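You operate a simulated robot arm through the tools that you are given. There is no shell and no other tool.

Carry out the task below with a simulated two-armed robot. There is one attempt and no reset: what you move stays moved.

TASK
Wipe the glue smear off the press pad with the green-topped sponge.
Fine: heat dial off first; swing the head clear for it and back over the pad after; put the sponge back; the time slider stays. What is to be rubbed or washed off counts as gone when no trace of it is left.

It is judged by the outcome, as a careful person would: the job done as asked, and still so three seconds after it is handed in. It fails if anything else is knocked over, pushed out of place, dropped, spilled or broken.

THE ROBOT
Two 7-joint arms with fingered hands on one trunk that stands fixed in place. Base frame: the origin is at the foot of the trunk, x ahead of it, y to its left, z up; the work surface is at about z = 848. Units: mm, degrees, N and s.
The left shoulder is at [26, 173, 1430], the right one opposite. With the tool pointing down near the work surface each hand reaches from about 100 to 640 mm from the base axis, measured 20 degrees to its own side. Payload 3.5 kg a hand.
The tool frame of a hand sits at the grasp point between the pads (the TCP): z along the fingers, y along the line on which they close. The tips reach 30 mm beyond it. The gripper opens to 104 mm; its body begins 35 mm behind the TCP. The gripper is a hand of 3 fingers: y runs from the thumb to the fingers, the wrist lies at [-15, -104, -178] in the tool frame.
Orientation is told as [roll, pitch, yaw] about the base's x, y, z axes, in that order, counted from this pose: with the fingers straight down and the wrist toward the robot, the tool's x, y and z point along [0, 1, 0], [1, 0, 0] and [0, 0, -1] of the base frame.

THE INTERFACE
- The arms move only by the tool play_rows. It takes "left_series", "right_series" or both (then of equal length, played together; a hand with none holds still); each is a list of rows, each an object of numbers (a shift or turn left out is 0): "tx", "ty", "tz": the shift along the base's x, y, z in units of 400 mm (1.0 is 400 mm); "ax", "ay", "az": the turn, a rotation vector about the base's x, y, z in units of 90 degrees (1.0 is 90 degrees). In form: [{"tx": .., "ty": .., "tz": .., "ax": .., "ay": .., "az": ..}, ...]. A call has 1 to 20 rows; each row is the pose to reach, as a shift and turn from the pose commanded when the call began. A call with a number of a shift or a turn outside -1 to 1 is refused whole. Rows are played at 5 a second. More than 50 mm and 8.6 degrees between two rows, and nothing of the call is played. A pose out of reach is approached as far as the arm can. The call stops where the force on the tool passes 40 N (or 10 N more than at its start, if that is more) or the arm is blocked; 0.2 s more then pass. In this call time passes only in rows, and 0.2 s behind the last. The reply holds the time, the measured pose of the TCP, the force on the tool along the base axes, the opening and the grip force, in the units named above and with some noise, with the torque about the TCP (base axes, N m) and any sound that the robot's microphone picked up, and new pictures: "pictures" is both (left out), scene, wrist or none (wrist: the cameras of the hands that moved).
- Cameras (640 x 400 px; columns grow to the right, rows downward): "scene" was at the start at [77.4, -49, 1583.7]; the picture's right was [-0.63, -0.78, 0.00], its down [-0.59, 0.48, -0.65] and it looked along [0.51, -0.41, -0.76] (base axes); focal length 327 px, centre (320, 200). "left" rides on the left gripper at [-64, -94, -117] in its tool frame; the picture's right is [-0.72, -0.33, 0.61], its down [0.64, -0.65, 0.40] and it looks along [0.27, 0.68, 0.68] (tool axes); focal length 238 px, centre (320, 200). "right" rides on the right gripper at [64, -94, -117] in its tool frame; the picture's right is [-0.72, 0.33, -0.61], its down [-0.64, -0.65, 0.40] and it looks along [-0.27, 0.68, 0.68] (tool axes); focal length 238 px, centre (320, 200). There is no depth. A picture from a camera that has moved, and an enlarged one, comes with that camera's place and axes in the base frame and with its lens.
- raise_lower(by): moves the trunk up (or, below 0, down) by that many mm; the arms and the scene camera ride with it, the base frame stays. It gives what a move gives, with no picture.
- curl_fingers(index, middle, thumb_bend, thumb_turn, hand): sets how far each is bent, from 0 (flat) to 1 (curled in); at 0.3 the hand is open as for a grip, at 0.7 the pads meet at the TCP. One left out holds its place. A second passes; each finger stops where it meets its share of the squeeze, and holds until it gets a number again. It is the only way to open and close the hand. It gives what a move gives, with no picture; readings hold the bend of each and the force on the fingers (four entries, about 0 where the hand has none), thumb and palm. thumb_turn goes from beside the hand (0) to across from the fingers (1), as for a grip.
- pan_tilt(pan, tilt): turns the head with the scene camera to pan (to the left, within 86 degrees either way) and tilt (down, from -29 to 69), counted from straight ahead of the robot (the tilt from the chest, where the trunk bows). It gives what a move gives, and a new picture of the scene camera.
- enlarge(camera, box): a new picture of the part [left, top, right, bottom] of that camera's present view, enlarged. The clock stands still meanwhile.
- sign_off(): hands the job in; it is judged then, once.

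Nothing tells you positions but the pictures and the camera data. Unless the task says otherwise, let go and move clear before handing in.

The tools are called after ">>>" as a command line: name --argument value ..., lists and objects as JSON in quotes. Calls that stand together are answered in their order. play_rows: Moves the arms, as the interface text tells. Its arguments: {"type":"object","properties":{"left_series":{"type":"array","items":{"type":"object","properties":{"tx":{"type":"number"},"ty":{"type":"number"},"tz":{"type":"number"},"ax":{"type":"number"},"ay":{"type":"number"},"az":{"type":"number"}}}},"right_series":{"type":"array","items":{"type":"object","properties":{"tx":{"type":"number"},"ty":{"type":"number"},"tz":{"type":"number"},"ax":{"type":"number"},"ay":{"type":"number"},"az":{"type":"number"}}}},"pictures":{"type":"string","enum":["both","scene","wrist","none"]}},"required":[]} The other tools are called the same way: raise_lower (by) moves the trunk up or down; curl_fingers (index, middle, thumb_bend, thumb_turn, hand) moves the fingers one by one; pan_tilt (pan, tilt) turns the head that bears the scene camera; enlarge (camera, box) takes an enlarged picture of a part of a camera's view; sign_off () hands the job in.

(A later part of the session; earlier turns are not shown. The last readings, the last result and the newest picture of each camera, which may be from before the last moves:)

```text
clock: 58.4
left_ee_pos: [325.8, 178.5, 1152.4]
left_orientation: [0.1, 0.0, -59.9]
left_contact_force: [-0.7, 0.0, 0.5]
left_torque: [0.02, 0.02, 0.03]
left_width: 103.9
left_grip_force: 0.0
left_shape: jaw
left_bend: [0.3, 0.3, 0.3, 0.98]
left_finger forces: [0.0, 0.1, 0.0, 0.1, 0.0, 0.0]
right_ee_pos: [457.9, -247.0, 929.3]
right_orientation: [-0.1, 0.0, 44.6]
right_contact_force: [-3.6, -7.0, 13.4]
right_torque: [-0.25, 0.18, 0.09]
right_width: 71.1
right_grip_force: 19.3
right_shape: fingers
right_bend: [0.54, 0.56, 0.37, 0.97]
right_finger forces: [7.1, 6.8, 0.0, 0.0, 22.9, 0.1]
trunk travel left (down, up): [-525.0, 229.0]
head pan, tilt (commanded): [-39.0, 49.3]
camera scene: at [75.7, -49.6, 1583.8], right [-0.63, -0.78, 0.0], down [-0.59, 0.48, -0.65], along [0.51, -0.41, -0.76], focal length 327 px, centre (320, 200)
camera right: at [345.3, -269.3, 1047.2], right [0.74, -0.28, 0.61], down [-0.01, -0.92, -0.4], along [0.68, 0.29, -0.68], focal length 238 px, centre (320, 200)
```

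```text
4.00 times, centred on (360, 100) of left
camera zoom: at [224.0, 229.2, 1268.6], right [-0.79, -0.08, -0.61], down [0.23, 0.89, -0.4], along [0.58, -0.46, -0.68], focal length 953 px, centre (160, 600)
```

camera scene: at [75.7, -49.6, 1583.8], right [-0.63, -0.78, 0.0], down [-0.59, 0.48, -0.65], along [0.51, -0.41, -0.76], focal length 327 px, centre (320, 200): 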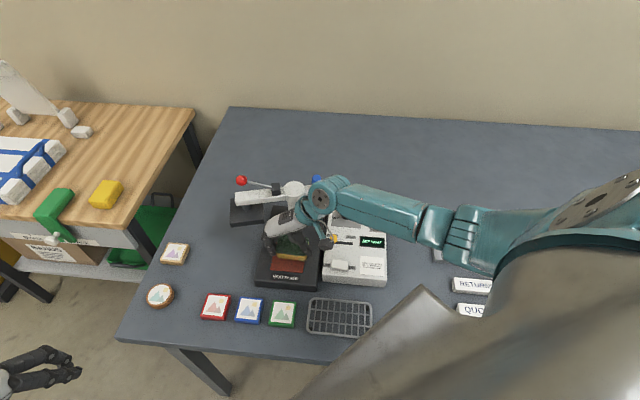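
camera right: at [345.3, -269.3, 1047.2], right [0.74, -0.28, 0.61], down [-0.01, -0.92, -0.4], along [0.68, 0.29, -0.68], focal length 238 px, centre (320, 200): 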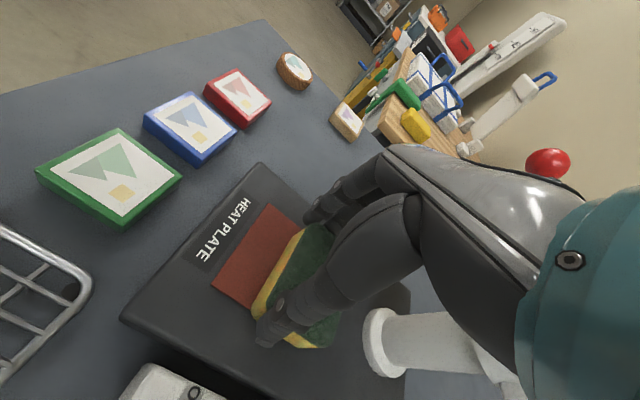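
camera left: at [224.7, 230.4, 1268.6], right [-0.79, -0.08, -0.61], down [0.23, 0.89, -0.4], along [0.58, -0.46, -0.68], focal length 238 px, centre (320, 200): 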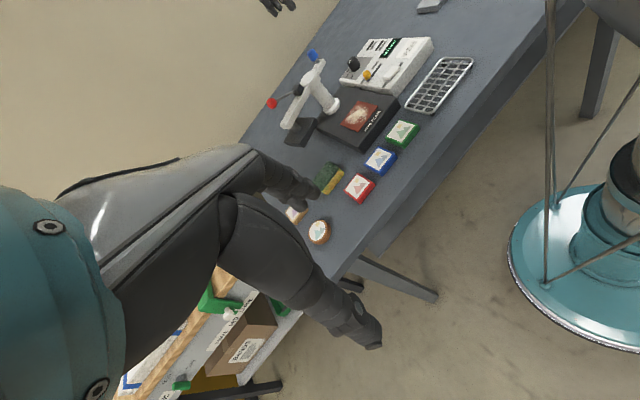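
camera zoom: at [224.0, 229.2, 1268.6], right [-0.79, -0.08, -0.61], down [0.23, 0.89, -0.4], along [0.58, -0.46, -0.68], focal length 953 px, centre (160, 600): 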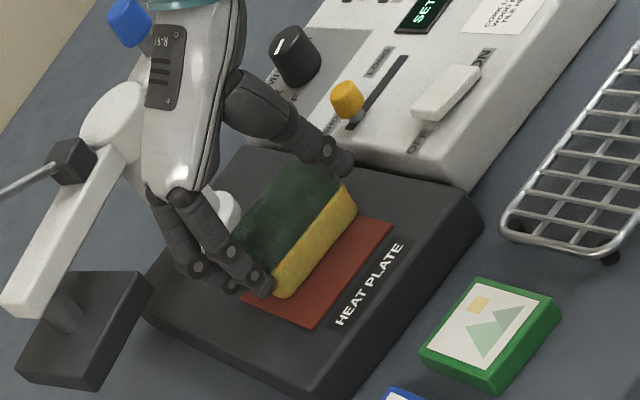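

Good pressure this time. I'll lift the sponge aside again to inspect the pad.

>>> play_rows --right_series '[{"tz": 0.08}, {"tz": 0.16}, {"tz": 0.18, "tx": -0.06, "ty": -0.06}, {"tz": 0.18, "tx": -0.12, "ty": -0.12}, {"tz": 0.18, "tx": -0.18, "ty": -0.18}]' --pictures "none"

>>> enlarge --camera "left" --box '[300, 70, 420, 145]'

>>> enlarge --camera "scene" --box '[240, 215, 340, 290]'

```text
clock: 59.6
left_ee_pos: [327.9, 178.8, 1151.5]
left_orientation: [0.1, 0.0, -59.9]
left_contact_force: [-0.1, 0.5, 0.2]
left_torque: [0.01, 0.03, 0.03]
left_width: 103.7
left_grip_force: 0.1
left_shape: jaw
left_bend: [0.3, 0.3, 0.3, 0.98]
left_finger forces: [0.0, 0.0, 0.1, 0.0, 0.1, 0.0]
right_ee_pos: [384.6, -320.6, 1001.0]
right_orientation: [-0.1, 0.0, 44.8]
right_contact_force: [-0.1, -0.3, -0.1]
right_torque: [0.03, -0.01, 0.02]
right_width: 70.9
right_grip_force: 17.1
right_shape: fingers
right_bend: [0.53, 0.56, 0.38, 0.96]
right_finger forces: [9.3, 8.2, 0.0, 0.1, 17.2, 0.0]
trunk travel left (down, up): [-525.0, 229.0]
head pan, tilt (commanded): [-39.0, 49.3]
```

```text
5.33 times, centred on (360, 108) of left
camera zoom: at [224.7, 229.2, 1268.4], right [-0.79, -0.08, -0.61], down [0.23, 0.89, -0.4], along [0.58, -0.46, -0.68], focal length 1271 px, centre (107, 693)
```

zoom: 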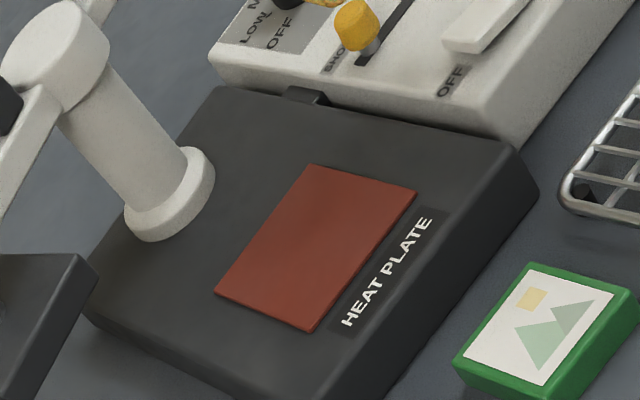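

```text
5.33 times, centred on (290, 252) of scene
camera zoom: at [76.7, -49.6, 1583.7], right [-0.63, -0.78, 0.0], down [-0.59, 0.48, -0.65], along [0.51, -0.41, -0.76], focal length 1746 px, centre (480, -80)
```

zoom: 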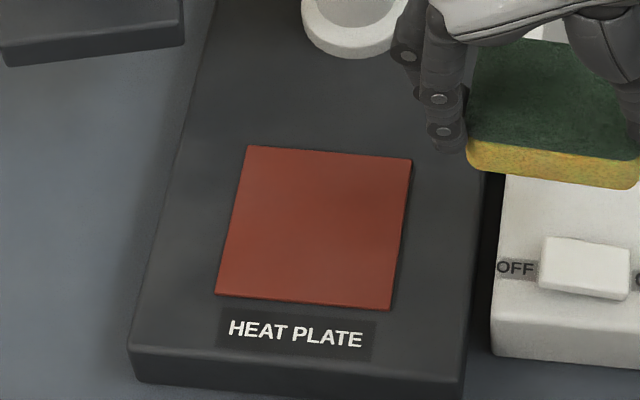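

The pad looks clean from both cameras. "No trace" is strict, so I'll zoom in harder to check for faint remnants.

>>> enlarge --camera "scene" --box '[275, 238, 315, 263]'

>>> enlarge --camera "scene" --box '[275, 253, 315, 278]'

>>> enlarge --camera "left" --box '[335, 95, 385, 135]'

```text
16.00 times, centred on (295, 250) of scene
camera zoom: at [76.7, -49.6, 1583.7], right [-0.63, -0.78, 0.0], down [-0.59, 0.48, -0.65], along [0.51, -0.41, -0.76], focal length 5238 px, centre (720, -608)
```

zoom: 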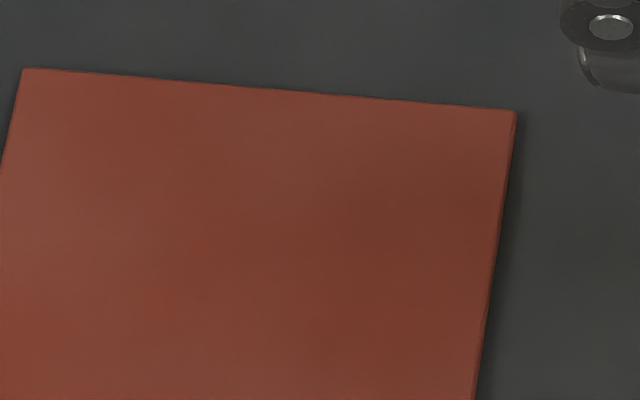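

```text
16.00 times, centred on (295, 266) of scene
camera zoom: at [76.7, -49.6, 1583.7], right [-0.63, -0.78, 0.0], down [-0.59, 0.48, -0.65], along [0.51, -0.41, -0.76], focal length 5238 px, centre (720, -848)
```

zoom: 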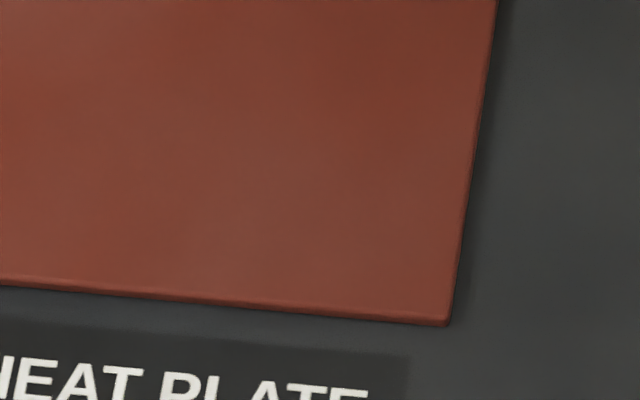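

```text
10.00 times, centred on (360, 115) of left
camera zoom: at [224.7, 229.2, 1268.4], right [-0.79, -0.08, -0.61], down [0.23, 0.89, -0.4], along [0.58, -0.46, -0.68], focal length 2384 px, centre (-80, 1050)
```

zoom: 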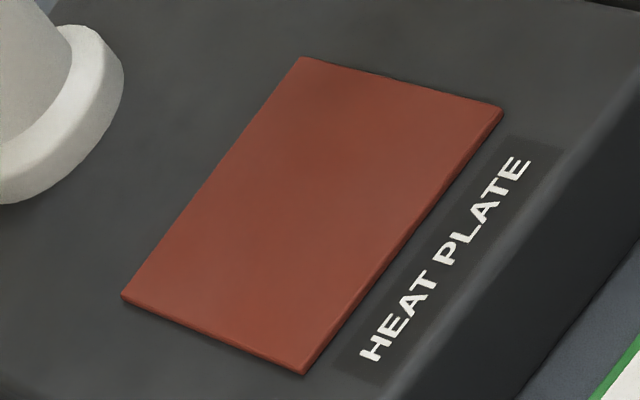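

The pad looks spotless. For certainty I'll do one more light full pass over it, then return the sponge.

>>> play_rows --right_series '[{"tx": 0.06, "ty": 0.06}, {"tx": 0.12, "ty": 0.12}, {"tx": 0.18, "ty": 0.18}, {"tx": 0.18, "ty": 0.18, "tz": -0.09}, {"tx": 0.18, "ty": 0.18, "tz": -0.16}, {"tx": 0.18, "ty": 0.18, "tz": -0.179}]' --pictures "none"

>>> play_rows --right_series '[{"tx": -0.01768, "ty": 0.01768}, {"tx": -0.03536, "ty": 0.03536}, {"tx": -0.05303, "ty": 0.05303}, {"tx": -0.0495, "ty": 0.07071}, {"tx": -0.03182, "ty": 0.05303}, {"tx": -0.01414, "ty": 0.03536}, {"tx": 0.00354, "ty": 0.01768}, {"tx": 0.02121, "ty": 0.0}, {"tx": 0.03536, "ty": -0.01414}, {"tx": 0.01414, "ty": -0.03536}, {"tx": -0.00354, "ty": -0.01768}, {"tx": -0.02121, "ty": 0.0}, {"tx": -0.03889, "ty": 0.01768}, {"tx": -0.05657, "ty": 0.03536}, {"tx": -0.07071, "ty": 0.0495}, {"tx": -0.0601, "ty": 0.0601}, {"tx": -0.03889, "ty": 0.03889}, {"tx": -0.01768, "ty": 0.01768}, {"tx": 0.0, "ty": 0.0}, {"tx": 0.01768, "ty": -0.01768}]' --pictures "none"

>>> play_rows --right_series '[{"tz": 0.08}, {"tz": 0.16}, {"tz": 0.2, "tx": -0.06, "ty": -0.06}, {"tz": 0.2, "tx": -0.12, "ty": -0.12}, {"tz": 0.2, "tx": -0.18, "ty": -0.18}]'

>>> enlarge --camera "left" --box '[320, 80, 400, 140]'

>>> enlarge --camera "scene" --box '[250, 215, 340, 285]'

```text
clock: 61.0
left_ee_pos: [326.8, 179.1, 1151.1]
left_orientation: [0.0, 0.0, -59.8]
left_contact_force: [0.8, 0.2, 0.6]
left_torque: [0.01, 0.01, 0.02]
left_width: 103.7
left_grip_force: 0.1
left_shape: jaw
left_bend: [0.3, 0.3, 0.3, 0.98]
left_finger forces: [0.0, 0.1, 0.1, 0.0, 0.0, 0.0]
right_ee_pos: [459.0, -245.8, 930.5]
right_orientation: [-0.2, -0.1, 44.7]
right_contact_force: [-0.8, -2.1, 11.3]
right_torque: [-0.2, 0.27, 0.08]
right_width: 70.9
right_grip_force: 18.6
right_shape: fingers
right_bend: [0.53, 0.56, 0.38, 0.96]
right_finger forces: [9.0, 7.6, 0.0, 0.0, 20.6, 0.1]
trunk travel left (down, up): [-525.0, 229.0]
head pan, tilt (commanded): [-39.0, 49.3]
```

```text
clock: 65.2
left_ee_pos: [328.2, 179.3, 1151.2]
left_orientation: [0.0, 0.2, -59.9]
left_contact_force: [0.1, -0.1, 0.6]
left_torque: [0.0, 0.02, 0.0]
left_width: 103.8
left_grip_force: 0.0
left_shape: jaw
left_bend: [0.3, 0.3, 0.3, 0.98]
left_finger forces: [0.0, 0.0, 0.1, 0.1, 0.1, 0.1]
right_ee_pos: [465.3, -254.0, 932.6]
right_orientation: [-0.1, 0.1, 44.8]
right_contact_force: [0.5, -0.5, 0.3]
right_torque: [-0.01, -0.02, -0.02]
right_width: 52.1
right_grip_force: 13.7
right_shape: fingers
right_bend: [0.62, 0.53, 0.42, 0.95]
right_finger forces: [2.0, 12.4, 0.0, 0.1, 13.4, 0.0]
trunk travel left (down, up): [-525.0, 229.0]
head pan, tilt (commanded): [-39.0, 49.3]
```

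```text
clock: 66.4
left_ee_pos: [326.8, 178.8, 1151.4]
left_orientation: [0.2, -0.1, -59.9]
left_contact_force: [-0.7, -0.1, -0.6]
left_torque: [0.01, -0.02, -0.01]
left_width: 103.6
left_grip_force: 0.1
left_shape: jaw
left_bend: [0.3, 0.3, 0.3, 0.98]
left_finger forces: [0.0, 0.1, 0.0, 0.0, 0.0, 0.0]
right_ee_pos: [391.5, -325.7, 1009.8]
right_orientation: [0.0, -0.1, 44.7]
right_contact_force: [0.1, -0.1, 0.0]
right_torque: [0.02, 0.01, -0.01]
right_width: 52.0
right_grip_force: 14.4
right_shape: fingers
right_bend: [0.62, 0.53, 0.42, 0.95]
right_finger forces: [1.7, 12.5, 0.0, 0.0, 13.3, 0.0]
trunk travel left (down, up): [-525.0, 229.0]
head pan, tilt (commanded): [-39.0, 49.3]
camera scene: at [76.5, -49.6, 1583.7], right [-0.63, -0.78, 0.0], down [-0.59, 0.48, -0.65], along [0.51, -0.41, -0.76], focal length 327 px, centre (320, 200)
camera right: at [280.1, -347.1, 1127.2], right [0.74, -0.28, 0.61], down [-0.01, -0.91, -0.41], along [0.68, 0.29, -0.68], focal length 238 px, centre (320, 200)
```

scene: 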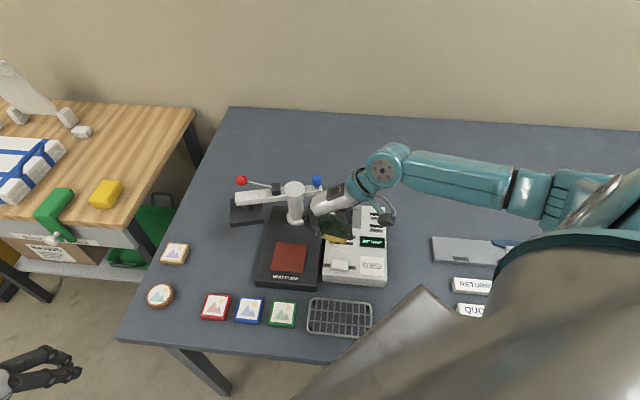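
right: 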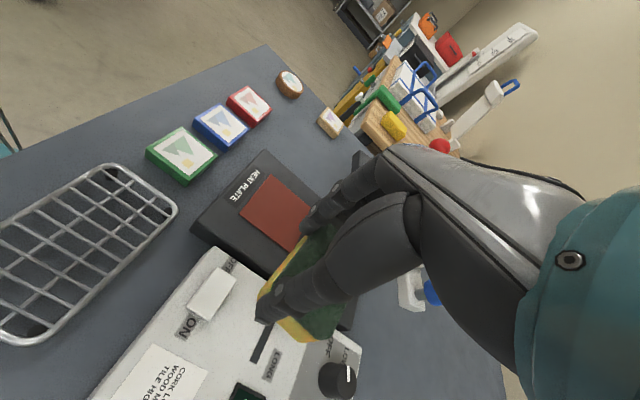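

```text
6.67 times, centred on (360, 110) of left
camera zoom: at [224.6, 229.2, 1268.4], right [-0.79, -0.08, -0.61], down [0.23, 0.89, -0.4], along [0.58, -0.46, -0.68], focal length 1589 px, centre (53, 800)
```

zoom: 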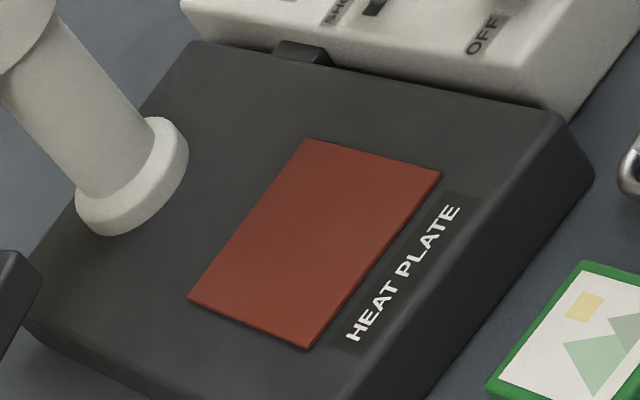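

```text
5.71 times, centred on (295, 250) of scene
camera zoom: at [76.5, -49.6, 1583.7], right [-0.63, -0.78, 0.0], down [-0.59, 0.48, -0.65], along [0.51, -0.41, -0.76], focal length 1871 px, centre (463, -86)
```

zoom: 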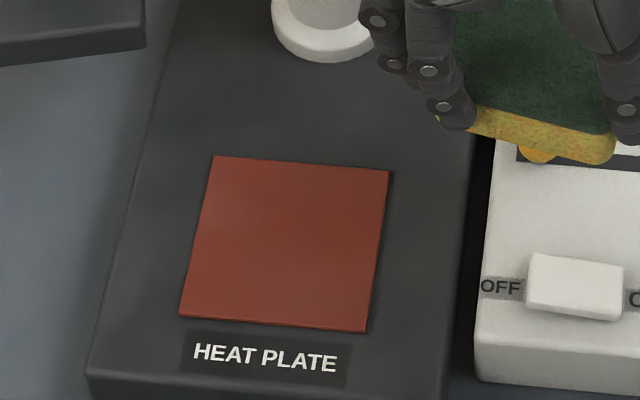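

The pad is clean, but the sponge has twisted a little in the grip (index nearly unloaded). I'll look at how it is held before moving it.

>>> enlarge --camera "right" --box '[200, 170, 400, 370]'

>>> enlarge --camera "scene" --box '[290, 170, 400, 250]'

>>> enlarge --camera "left" --box '[310, 30, 430, 120]'

```text
2.00 times, centred on (300, 270) of right
camera zoom: at [280.1, -347.1, 1127.2], right [0.74, -0.28, 0.61], down [-0.01, -0.91, -0.41], along [0.68, 0.29, -0.68], focal length 477 px, centre (360, 60)
```

zoom: 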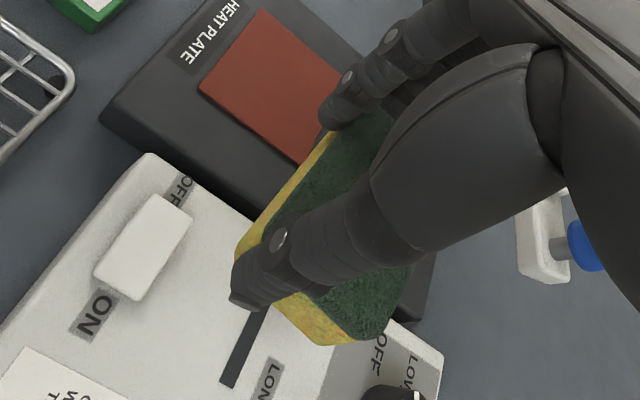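

```text
5.00 times, centred on (345, 210) of scene
camera zoom: at [76.5, -49.6, 1583.7], right [-0.63, -0.78, 0.0], down [-0.59, 0.48, -0.65], along [0.51, -0.41, -0.76], focal length 1637 px, centre (195, 150)
```

zoom: 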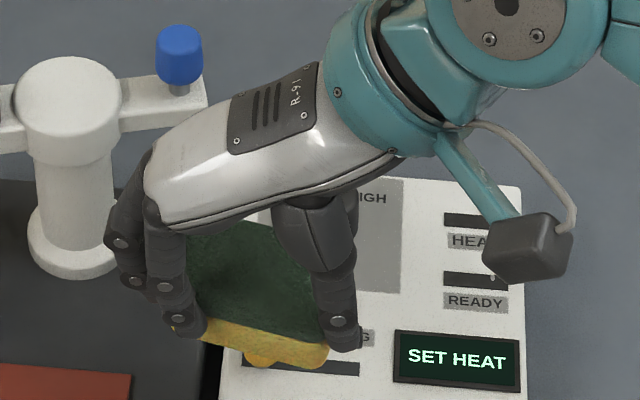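

```text
4.44 times, centred on (370, 75) of left
camera zoom: at [224.6, 229.2, 1268.4], right [-0.79, -0.08, -0.61], down [0.23, 0.89, -0.4], along [0.58, -0.46, -0.68], focal length 1059 px, centre (98, 756)
```

zoom: 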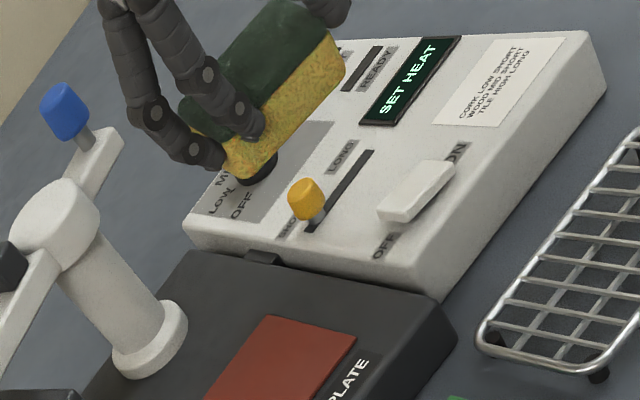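

The sponge is held by thumb and middle finger, twisted about 15° clockwise relative to the hand. I'll carry it back over its original spot with the hand turned 15° the other way, and check alignment before setting it down.

>>> play_rows --right_series '[{"tx": 0.055, "ty": 0.077, "az": 0.024}, {"tx": 0.111, "ty": 0.153, "az": 0.048}, {"tx": 0.167, "ty": 0.23, "az": 0.071}, {"tx": 0.222, "ty": 0.307, "az": 0.095}, {"tx": 0.278, "ty": 0.384, "az": 0.119}, {"tx": 0.334, "ty": 0.46, "az": 0.143}, {"tx": 0.389, "ty": 0.537, "az": 0.167}, {"tx": 0.389, "ty": 0.537, "tz": -0.1, "az": 0.167}, {"tx": 0.389, "ty": 0.537, "tz": -0.17, "az": 0.167}]'

>>> enlarge --camera "scene" --box '[140, 200, 300, 300]'

>>> enlarge --camera "right" --box '[160, 150, 400, 390]'

>>> enlarge --camera "left" --box '[280, 110, 420, 220]'

```text
clock: 68.4
left_ee_pos: [328.5, 180.6, 1152.3]
left_orientation: [-0.1, 0.0, -60.0]
left_contact_force: [-0.8, 0.8, -0.4]
left_torque: [-0.01, -0.03, 0.02]
left_width: 103.8
left_grip_force: 0.0
left_shape: jaw
left_bend: [0.3, 0.3, 0.3, 0.98]
left_finger forces: [0.0, 0.0, 0.0, 0.0, 0.0, 0.1]
right_ee_pos: [549.7, -108.1, 944.6]
right_orientation: [0.0, 0.1, 59.9]
right_contact_force: [-0.3, 0.0, -0.6]
right_torque: [0.01, 0.03, 0.01]
right_width: 51.6
right_grip_force: 13.2
right_shape: fingers
right_bend: [0.62, 0.53, 0.43, 0.95]
right_finger forces: [1.1, 12.5, 0.0, 0.1, 13.1, 0.0]
trunk travel left (down, up): [-525.0, 229.0]
head pan, tilt (commanded): [-39.0, 49.3]
camera scene: at [78.1, -48.0, 1583.7], right [-0.63, -0.78, 0.0], down [-0.59, 0.48, -0.65], along [0.51, -0.41, -0.76], focal length 327 px, centre (320, 200)
camera right: at [446.6, -158.0, 1061.3], right [0.79, -0.08, 0.61], down [0.23, -0.89, -0.4], along [0.58, 0.46, -0.68], focal length 238 px, centre (320, 200)
```

scene: 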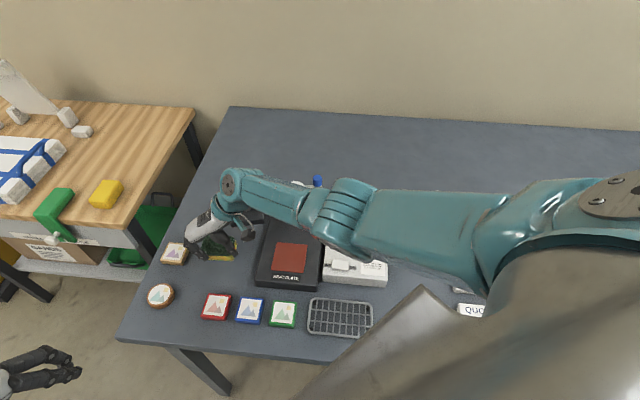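
right: 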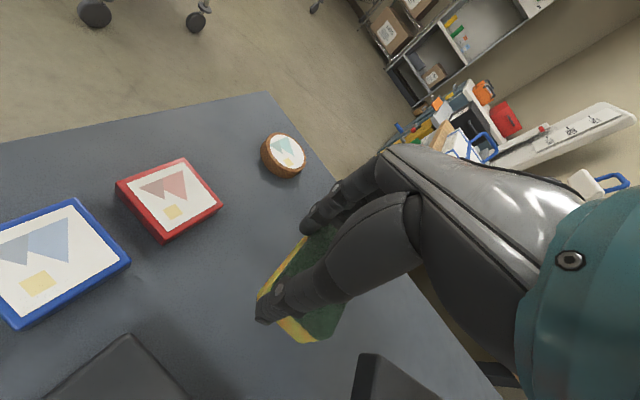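

```text
4.00 times, centred on (220, 250) of scene
camera zoom: at [78.1, -48.0, 1583.7], right [-0.63, -0.78, 0.0], down [-0.59, 0.48, -0.65], along [0.51, -0.41, -0.76], focal length 1310 px, centre (720, 0)
```

zoom: 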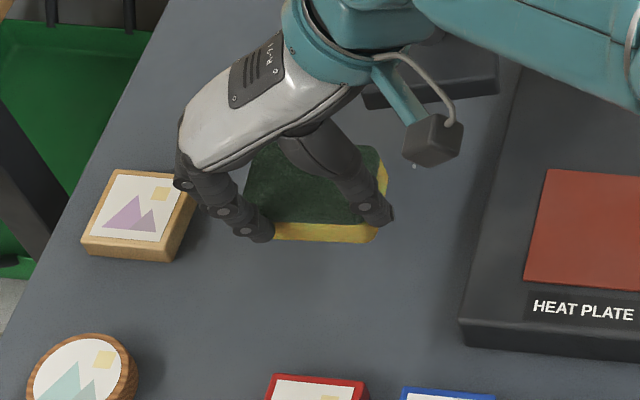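

```text
1.67 times, centred on (280, 270) of right
camera zoom: at [446.6, -158.0, 1061.3], right [0.79, -0.08, 0.61], down [0.23, -0.89, -0.4], along [0.58, 0.46, -0.68], focal length 397 px, centre (387, 83)
```

zoom: 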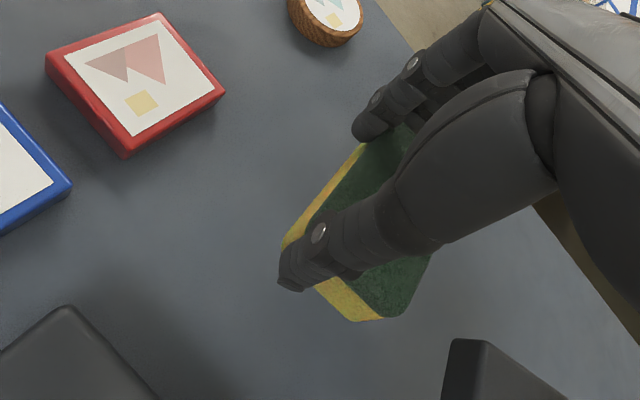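

```text
3.64 times, centred on (350, 165) of left
camera zoom: at [225.8, 230.5, 1267.9], right [-0.79, -0.08, -0.61], down [0.23, 0.89, -0.4], along [0.57, -0.46, -0.68], focal length 867 px, centre (211, 327)
```

zoom: 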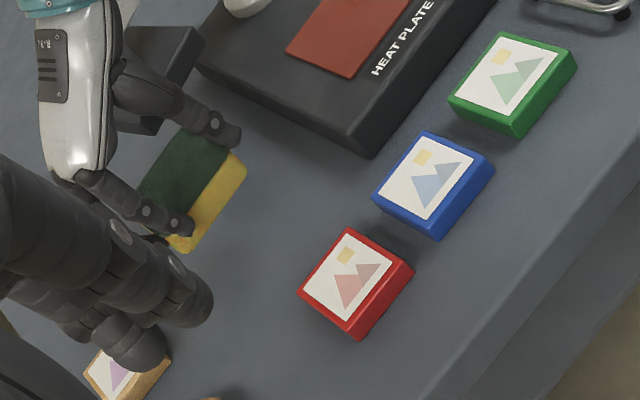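

Over the spot, the sponge is now about 5° over-rotated and some 20 mm toward the rear. I'll correct that while lowering most of the way, then compare against the original outline.

>>> play_rows --right_series '[{"tx": -0.01, "ty": 0.0225, "tz": -0.02, "az": -0.028}, {"tx": -0.02, "ty": 0.045, "tz": -0.05, "az": -0.056}, {"tx": -0.02, "ty": 0.045, "tz": -0.09, "az": -0.056}]' --pictures "none"

>>> enlarge --camera "scene" --box '[140, 200, 300, 300]'

>>> enlarge --camera "left" --box '[280, 110, 420, 220]'

```text
clock: 69.2
left_ee_pos: [327.9, 180.0, 1151.4]
left_orientation: [0.0, 0.0, -59.8]
left_contact_force: [-0.4, -0.4, 0.5]
left_torque: [-0.04, 0.01, -0.03]
left_width: 103.8
left_grip_force: 0.1
left_shape: jaw
left_bend: [0.3, 0.3, 0.3, 0.98]
left_finger forces: [0.1, 0.0, 0.0, 0.1, 0.0, 0.0]
right_ee_pos: [539.9, -92.7, 906.8]
right_orientation: [0.1, 0.1, 54.7]
right_contact_force: [-0.4, 0.2, 0.2]
right_torque: [0.02, -0.03, -0.02]
right_width: 51.5
right_grip_force: 13.8
right_shape: fingers
right_bend: [0.62, 0.53, 0.43, 0.95]
right_finger forces: [0.9, 12.5, 0.1, 0.1, 13.1, 0.1]
trunk travel left (down, up): [-525.0, 229.0]
head pan, tilt (commanded): [-39.0, 49.3]
```

```text
4.00 times, centred on (220, 250) of scene
camera zoom: at [78.2, -48.1, 1583.7], right [-0.63, -0.78, 0.0], down [-0.59, 0.48, -0.65], along [0.51, -0.41, -0.76], focal length 1310 px, centre (720, 0)
```

zoom: 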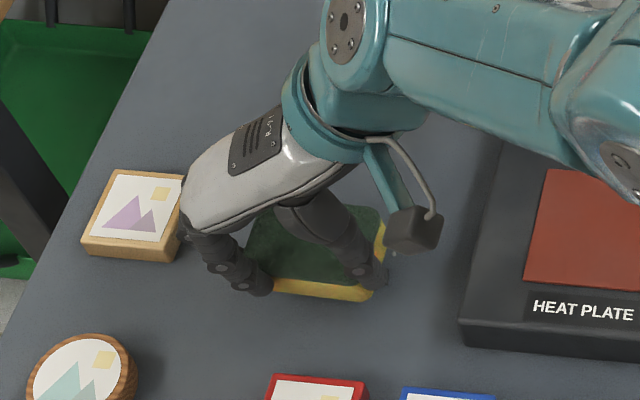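

```text
3.64 times, centred on (350, 165) of left
camera zoom: at [226.0, 230.4, 1267.9], right [-0.79, -0.08, -0.61], down [0.23, 0.89, -0.4], along [0.57, -0.46, -0.68], focal length 867 px, centre (211, 327)
```

zoom: 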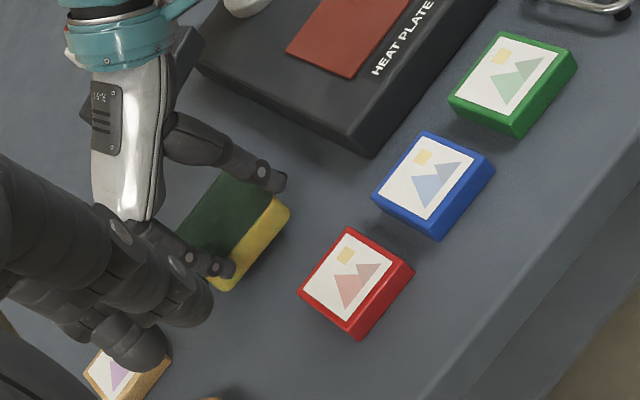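

The outline now lines up with the original. I'll lower the last ~14 mm in small steps until it touches the table.

>>> play_rows --right_series '[{"tz": -0.012}, {"tz": -0.024}, {"tz": -0.03}]' --pictures "none"

>>> enlarge --camera "scene" --box '[140, 200, 300, 300]'

```text
clock: 70.0
left_ee_pos: [328.1, 180.4, 1152.5]
left_orientation: [0.0, -0.1, -60.0]
left_contact_force: [0.2, 0.8, 0.2]
left_torque: [0.04, 0.0, 0.01]
left_width: 103.4
left_grip_force: 0.0
left_shape: jaw
left_bend: [0.3, 0.3, 0.3, 0.98]
left_finger forces: [0.1, 0.0, 0.0, 0.1, 0.0, 0.0]
right_ee_pos: [531.3, -89.4, 896.1]
right_orientation: [0.0, -0.1, 54.7]
right_contact_force: [0.0, 0.8, 0.2]
right_torque: [-0.01, 0.02, 0.01]
right_width: 51.4
right_grip_force: 13.0
right_shape: fingers
right_bend: [0.62, 0.53, 0.43, 0.95]
right_finger forces: [0.9, 12.5, 0.0, 0.1, 13.2, 0.1]
right hand out of reach, approached as far as the arm can: row 1, 2, 3
trunk travel left (down, up): [-525.0, 229.0]
head pan, tilt (commanded): [-39.0, 49.3]
```

```text
4.00 times, centred on (220, 250) of scene
camera zoom: at [77.7, -49.0, 1583.7], right [-0.63, -0.78, 0.0], down [-0.59, 0.48, -0.65], along [0.51, -0.41, -0.76], focal length 1310 px, centre (720, 0)
```

zoom: 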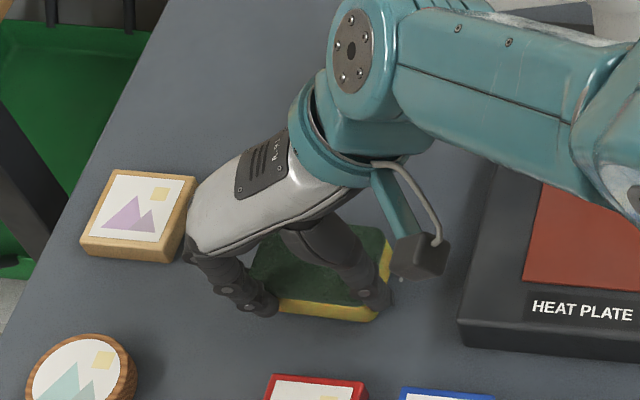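

The hand reached the edge of its workspace just above the table and drifted ~9 mm. I'll lift a bit and lower the trunk 60 mm so the spot comes within comfortable reach.

>>> play_rows --right_series '[{"tz": 0.05}, {"tz": 0.1}, {"tz": 0.15}, {"tz": 0.2}]' --pictures "none"

>>> raise_lower --by -60

>>> enlarge --camera "scene" --box '[0, 0, 640, 400]'

```text
clock: 71.0
left_ee_pos: [327.4, 179.6, 1150.8]
left_orientation: [0.0, -0.1, -59.9]
left_contact_force: [-0.3, 0.3, -0.3]
left_torque: [0.02, -0.03, 0.0]
left_width: 103.8
left_grip_force: 0.2
left_shape: jaw
left_bend: [0.3, 0.3, 0.3, 0.98]
left_finger forces: [0.0, 0.0, 0.0, 0.0, 0.1, 0.0]
right_ee_pos: [529.8, -88.7, 976.5]
right_orientation: [0.1, 0.1, 54.6]
right_contact_force: [0.2, 0.4, 0.0]
right_torque: [0.02, -0.03, 0.01]
right_width: 51.4
right_grip_force: 13.2
right_shape: fingers
right_bend: [0.62, 0.53, 0.43, 0.95]
right_finger forces: [0.8, 12.4, 0.0, 0.1, 13.0, 0.0]
trunk travel left (down, up): [-525.0, 229.0]
head pan, tilt (commanded): [-39.0, 49.3]
```

```text
clock: 72.0
left_ee_pos: [327.8, 179.5, 1092.5]
left_orientation: [0.1, 0.0, -59.9]
left_contact_force: [-0.1, 0.5, 0.6]
left_torque: [0.04, -0.01, 0.03]
left_width: 103.5
left_grip_force: 0.1
left_shape: jaw
left_bend: [0.3, 0.3, 0.3, 0.98]
left_finger forces: [0.1, 0.1, 0.0, 0.0, 0.0, 0.0]
right_ee_pos: [528.5, -88.8, 917.9]
right_orientation: [-0.1, 0.0, 54.7]
right_contact_force: [-0.4, -0.6, 0.7]
right_torque: [-0.02, 0.07, 0.0]
right_width: 51.3
right_grip_force: 13.5
right_shape: fingers
right_bend: [0.62, 0.53, 0.43, 0.95]
right_finger forces: [0.8, 12.4, 0.0, 0.0, 13.0, 0.0]
trunk travel left (down, up): [-465.0, 289.0]
head pan, tilt (commanded): [-39.0, 49.3]
```

```text
1.00 times, centred on (320, 200) of scene (not enlarged: the box is as wide or as high as the picture)
camera zoom: at [84.9, -49.0, 1523.5], right [-0.63, -0.78, 0.0], down [-0.59, 0.48, -0.65], along [0.51, -0.41, -0.76], focal length 327 px, centre (320, 200)
```

zoom: 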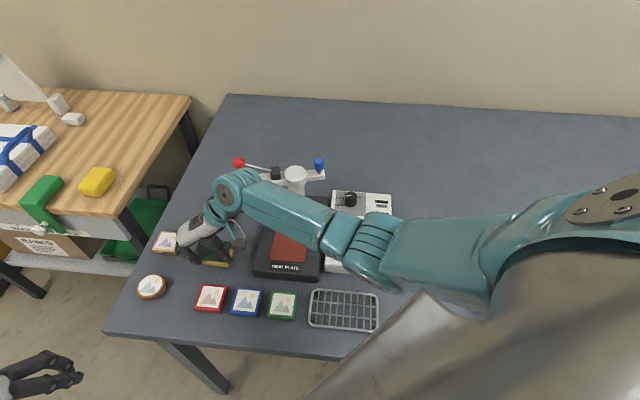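

Reach is restored. I'll shift back to the matched position and lower close to the table.

>>> play_rows --right_series '[{"tx": 0.0285, "ty": -0.0098, "tz": 0.0}, {"tx": 0.0285, "ty": -0.0098, "tz": -0.03}, {"tx": 0.0285, "ty": -0.0098, "tz": -0.05}]' --pictures "none"

>>> enlarge --camera "scene" --box '[140, 200, 300, 300]'

>>> enlarge --camera "left" --box '[280, 110, 420, 220]'

```text
clock: 72.8
left_ee_pos: [327.1, 180.2, 1090.9]
left_orientation: [0.0, 0.0, -59.9]
left_contact_force: [0.2, 0.1, -0.2]
left_torque: [-0.02, -0.03, 0.0]
left_width: 103.4
left_grip_force: 0.1
left_shape: jaw
left_bend: [0.3, 0.3, 0.3, 0.98]
left_finger forces: [0.0, 0.0, 0.1, 0.1, 0.0, 0.0]
right_ee_pos: [541.2, -93.7, 898.7]
right_orientation: [0.0, 0.1, 54.6]
right_contact_force: [0.2, 0.5, -0.3]
right_torque: [-0.03, -0.02, -0.01]
right_width: 51.3
right_grip_force: 13.4
right_shape: fingers
right_bend: [0.62, 0.53, 0.43, 0.95]
right_finger forces: [0.7, 12.5, 0.0, 0.0, 12.9, 0.0]
trunk travel left (down, up): [-465.0, 289.0]
head pan, tilt (commanded): [-39.0, 49.3]
```

```text
4.00 times, centred on (220, 250) of scene
camera zoom: at [85.5, -48.9, 1523.4], right [-0.63, -0.78, 0.0], down [-0.59, 0.48, -0.65], along [0.51, -0.41, -0.76], focal length 1310 px, centre (720, 0)
```

zoom: 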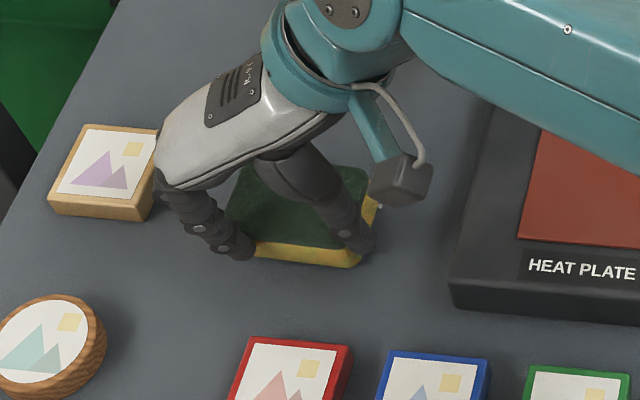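

```text
3.64 times, centred on (350, 165) of left
camera zoom: at [225.6, 229.7, 1208.1], right [-0.79, -0.08, -0.61], down [0.23, 0.89, -0.4], along [0.58, -0.46, -0.68], focal length 867 px, centre (211, 327)
```

zoom: 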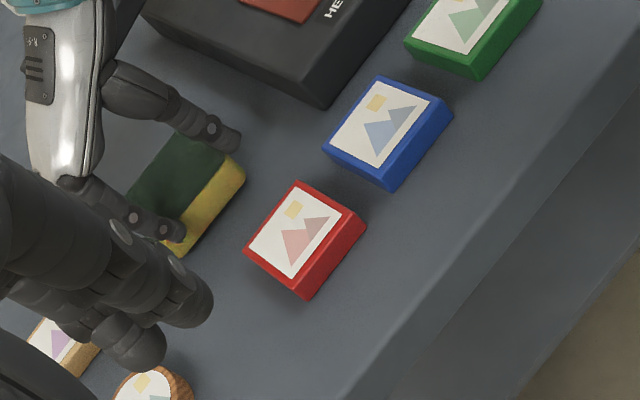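

The outline is on target. Lowering the last few mm onto the table.

>>> play_rows --right_series '[{"tz": -0.008}, {"tz": -0.014}]' --pictures "none"

>>> play_rows --right_series '[{"tz": -0.004}]' --pictures "none"

>>> enlarge --camera "scene" --box '[140, 200, 300, 300]'

```text
clock: 73.4
left_ee_pos: [328.0, 179.3, 1091.3]
left_orientation: [0.0, 0.1, -59.9]
left_contact_force: [-0.5, -0.6, 0.2]
left_torque: [0.02, -0.03, 0.01]
left_width: 103.7
left_grip_force: 0.0
left_shape: jaw
left_bend: [0.3, 0.3, 0.3, 0.98]
left_finger forces: [0.0, 0.0, 0.0, 0.0, 0.0, 0.0]
right_ee_pos: [539.8, -93.0, 892.6]
right_orientation: [-0.1, 0.0, 54.7]
right_contact_force: [0.6, -0.1, 3.4]
right_torque: [-0.12, 0.06, 0.0]
right_width: 51.2
right_grip_force: 13.5
right_shape: fingers
right_bend: [0.62, 0.53, 0.43, 0.95]
right_finger forces: [0.7, 12.5, 0.1, 0.1, 13.6, 0.1]
trunk travel left (down, up): [-465.0, 289.0]
head pan, tilt (commanded): [-39.0, 49.3]
```

```text
clock: 73.8
left_ee_pos: [327.0, 179.5, 1092.0]
left_orientation: [0.1, 0.0, -59.8]
left_contact_force: [0.4, 0.6, 0.0]
left_torque: [0.0, -0.01, -0.02]
left_width: 103.5
left_grip_force: 0.0
left_shape: jaw
left_bend: [0.3, 0.3, 0.3, 0.98]
left_finger forces: [0.0, 0.1, 0.1, 0.0, 0.0, 0.0]
right_ee_pos: [539.3, -93.0, 891.1]
right_orientation: [-0.1, 0.0, 54.6]
right_contact_force: [-1.5, -2.2, 9.3]
right_torque: [-0.25, 0.19, 0.04]
right_width: 50.7
right_grip_force: 13.9
right_shape: fingers
right_bend: [0.62, 0.53, 0.42, 0.95]
right_finger forces: [0.5, 11.7, 0.0, 0.0, 16.0, 0.0]
trunk travel left (down, up): [-465.0, 289.0]
head pan, tilt (commanded): [-39.0, 49.3]
```

```text
4.00 times, centred on (220, 250) of scene
camera zoom: at [84.0, -49.2, 1523.6], right [-0.63, -0.78, 0.0], down [-0.59, 0.48, -0.65], along [0.51, -0.41, -0.76], focal length 1310 px, centre (720, 0)
```

zoom: 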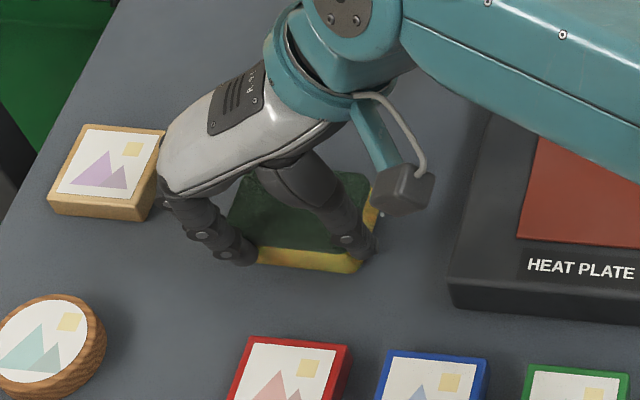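

The sponge is on the table. I'll ease off and open the fingers.

>>> play_rows --right_series '[{"tz": 0.003}]' --pictures "none"

>>> curl_fingers --hand "right" --index 0.36 --middle 0.36 --thumb_bend 0.34

>>> enlarge --camera "scene" --box '[140, 200, 300, 300]'

>>> enlarge --camera "right" --box '[160, 150, 400, 390]'

```text
clock: 74.2
left_ee_pos: [328.5, 180.1, 1092.7]
left_orientation: [0.0, 0.0, -59.9]
left_contact_force: [0.5, -0.3, -0.2]
left_torque: [0.01, -0.04, 0.0]
left_width: 103.9
left_grip_force: 0.0
left_shape: jaw
left_bend: [0.3, 0.3, 0.3, 0.98]
left_finger forces: [0.0, 0.1, 0.0, 0.0, 0.0, 0.0]
right_ee_pos: [539.9, -91.8, 892.6]
right_orientation: [-0.2, -0.1, 54.7]
right_contact_force: [1.2, -0.3, 8.6]
right_torque: [-0.15, 0.09, 0.01]
right_width: 50.6
right_grip_force: 12.9
right_shape: fingers
right_bend: [0.62, 0.53, 0.43, 0.95]
right_finger forces: [0.5, 12.8, 0.1, 0.1, 13.8, 0.1]
trunk travel left (down, up): [-465.0, 289.0]
head pan, tilt (commanded): [-39.0, 49.3]
```

```text
clock: 75.2
left_ee_pos: [327.8, 178.2, 1090.2]
left_orientation: [0.0, 0.0, -59.9]
left_contact_force: [0.2, -0.3, 0.3]
left_torque: [0.01, 0.01, 0.0]
left_width: 103.7
left_grip_force: 0.1
left_shape: jaw
left_bend: [0.3, 0.3, 0.3, 0.98]
left_finger forces: [0.0, 0.0, 0.0, 0.0, 0.0, 0.1]
right_ee_pos: [539.1, -91.8, 890.7]
right_orientation: [0.0, 0.0, 54.7]
right_contact_force: [-0.7, -0.5, -0.2]
right_torque: [0.02, 0.03, 0.0]
right_width: 90.4
right_grip_force: 0.1
right_shape: fingers
right_bend: [0.36, 0.36, 0.34, 0.97]
right_finger forces: [0.0, 0.1, 0.0, 0.0, 0.1, 0.0]
trunk travel left (down, up): [-465.0, 289.0]
head pan, tilt (commanded): [-39.0, 49.3]
```

```text
4.00 times, centred on (220, 250) of scene
camera zoom: at [85.2, -49.0, 1523.4], right [-0.63, -0.78, 0.0], down [-0.59, 0.48, -0.65], along [0.51, -0.41, -0.76], focal length 1310 px, centre (720, 0)
```

zoom: 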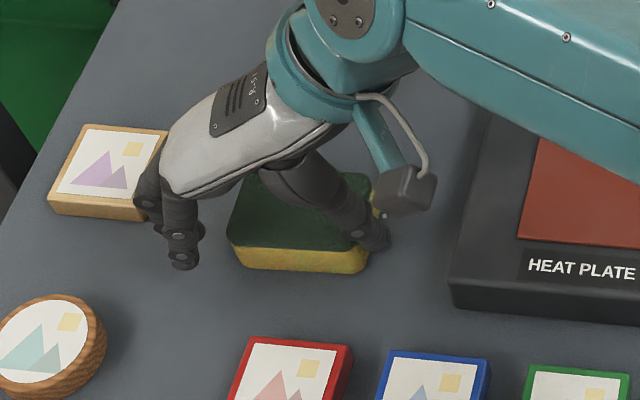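

```text
1.67 times, centred on (280, 270) of right
camera zoom: at [433.4, -133.8, 1008.6], right [0.78, -0.15, 0.61], down [0.15, -0.9, -0.4], along [0.61, 0.4, -0.68], focal length 397 px, centre (387, 83)
```

zoom: 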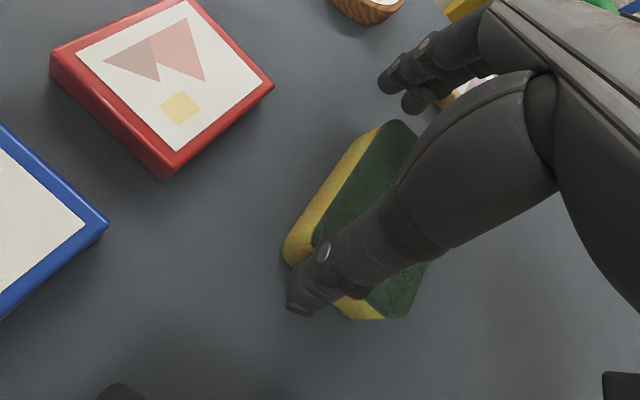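

The sponge is released. I'll open fully, rise straight up, and check its placement against the original outline.

>>> curl_fingers --hand "right" --index 0.36 --middle 0.36 --thumb_bend 0.28

>>> play_rows --right_series '[{"tz": 0.05}, {"tz": 0.12}, {"tz": 0.22}, {"tz": 0.32}, {"tz": 0.42}, {"tz": 0.42, "tx": -0.08, "ty": -0.08}, {"tz": 0.42, "tx": -0.16, "ty": -0.16}]'

>>> enlarge --camera "scene" --box '[140, 200, 300, 300]'

```text
clock: 76.2
left_ee_pos: [327.5, 179.7, 1091.7]
left_orientation: [0.0, 0.0, -59.9]
left_contact_force: [-0.7, 0.2, 0.9]
left_torque: [-0.01, 0.03, -0.03]
left_width: 103.8
left_grip_force: 0.0
left_shape: jaw
left_bend: [0.3, 0.3, 0.3, 0.98]
left_finger forces: [0.0, 0.0, 0.0, 0.0, 0.1, 0.0]
right_ee_pos: [539.7, -93.0, 890.6]
right_orientation: [0.0, 0.0, 54.7]
right_contact_force: [0.3, -0.3, -0.6]
right_torque: [0.03, 0.01, -0.03]
right_width: 96.7
right_grip_force: 0.1
right_shape: fingers
right_bend: [0.36, 0.36, 0.28, 0.97]
right_finger forces: [0.0, 0.0, 0.0, 0.0, 0.1, 0.1]
trunk travel left (down, up): [-465.0, 289.0]
head pan, tilt (commanded): [-39.0, 49.3]
```

```text
clock: 77.8
left_ee_pos: [327.5, 178.9, 1091.6]
left_orientation: [0.2, 0.0, -59.9]
left_contact_force: [-0.1, 0.2, 0.1]
left_torque: [0.03, -0.04, 0.01]
left_width: 103.7
left_grip_force: 0.0
left_shape: jaw
left_bend: [0.3, 0.3, 0.3, 0.98]
left_finger forces: [0.0, 0.0, 0.0, 0.1, 0.1, 0.1]
right_ee_pos: [475.9, -159.6, 1060.7]
right_orientation: [0.1, -0.1, 54.6]
right_contact_force: [-0.1, -0.1, -0.7]
right_torque: [0.04, -0.01, -0.04]
right_width: 96.9
right_grip_force: 0.0
right_shape: fingers
right_bend: [0.36, 0.36, 0.28, 0.97]
right_finger forces: [0.1, 0.0, 0.0, 0.0, 0.1, 0.1]
trunk travel left (down, up): [-465.0, 289.0]
head pan, tilt (commanded): [-39.0, 49.3]
camera scene: at [84.7, -49.4, 1523.5], right [-0.63, -0.78, 0.0], down [-0.59, 0.48, -0.65], along [0.51, -0.41, -0.76], focal length 327 px, centre (320, 200)
camera right: at [368.9, -199.6, 1178.6], right [0.78, -0.15, 0.61], down [0.15, -0.9, -0.4], along [0.61, 0.4, -0.68], focal length 238 px, centre (320, 200)
```

scene: 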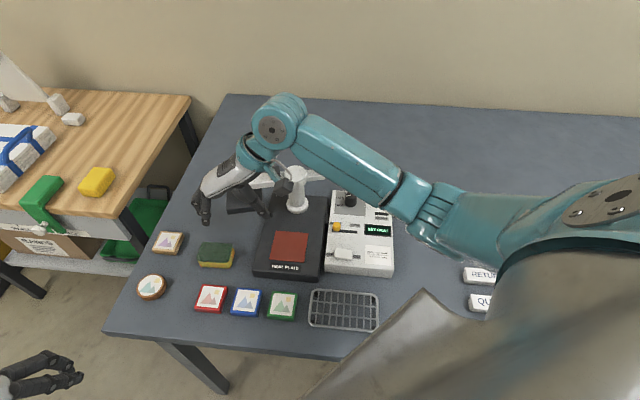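
right: 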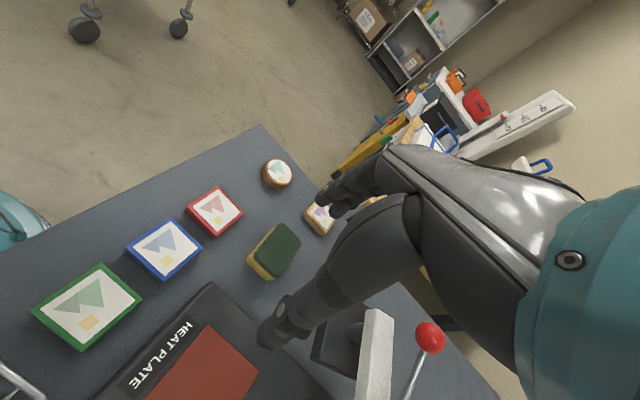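

```text
4.00 times, centred on (220, 250) of scene
camera zoom: at [84.7, -49.4, 1523.5], right [-0.63, -0.78, 0.0], down [-0.59, 0.48, -0.65], along [0.51, -0.41, -0.76], focal length 1310 px, centre (720, 0)
```

zoom: 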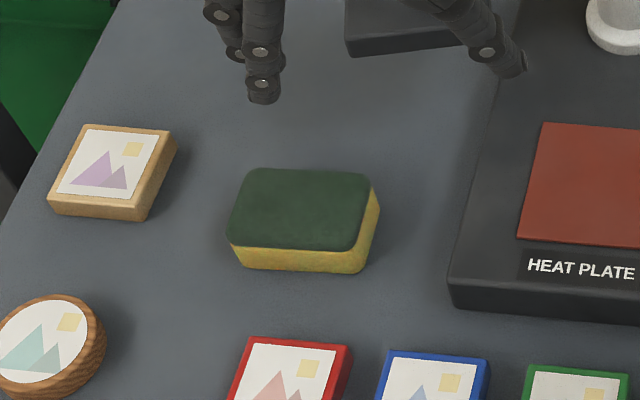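

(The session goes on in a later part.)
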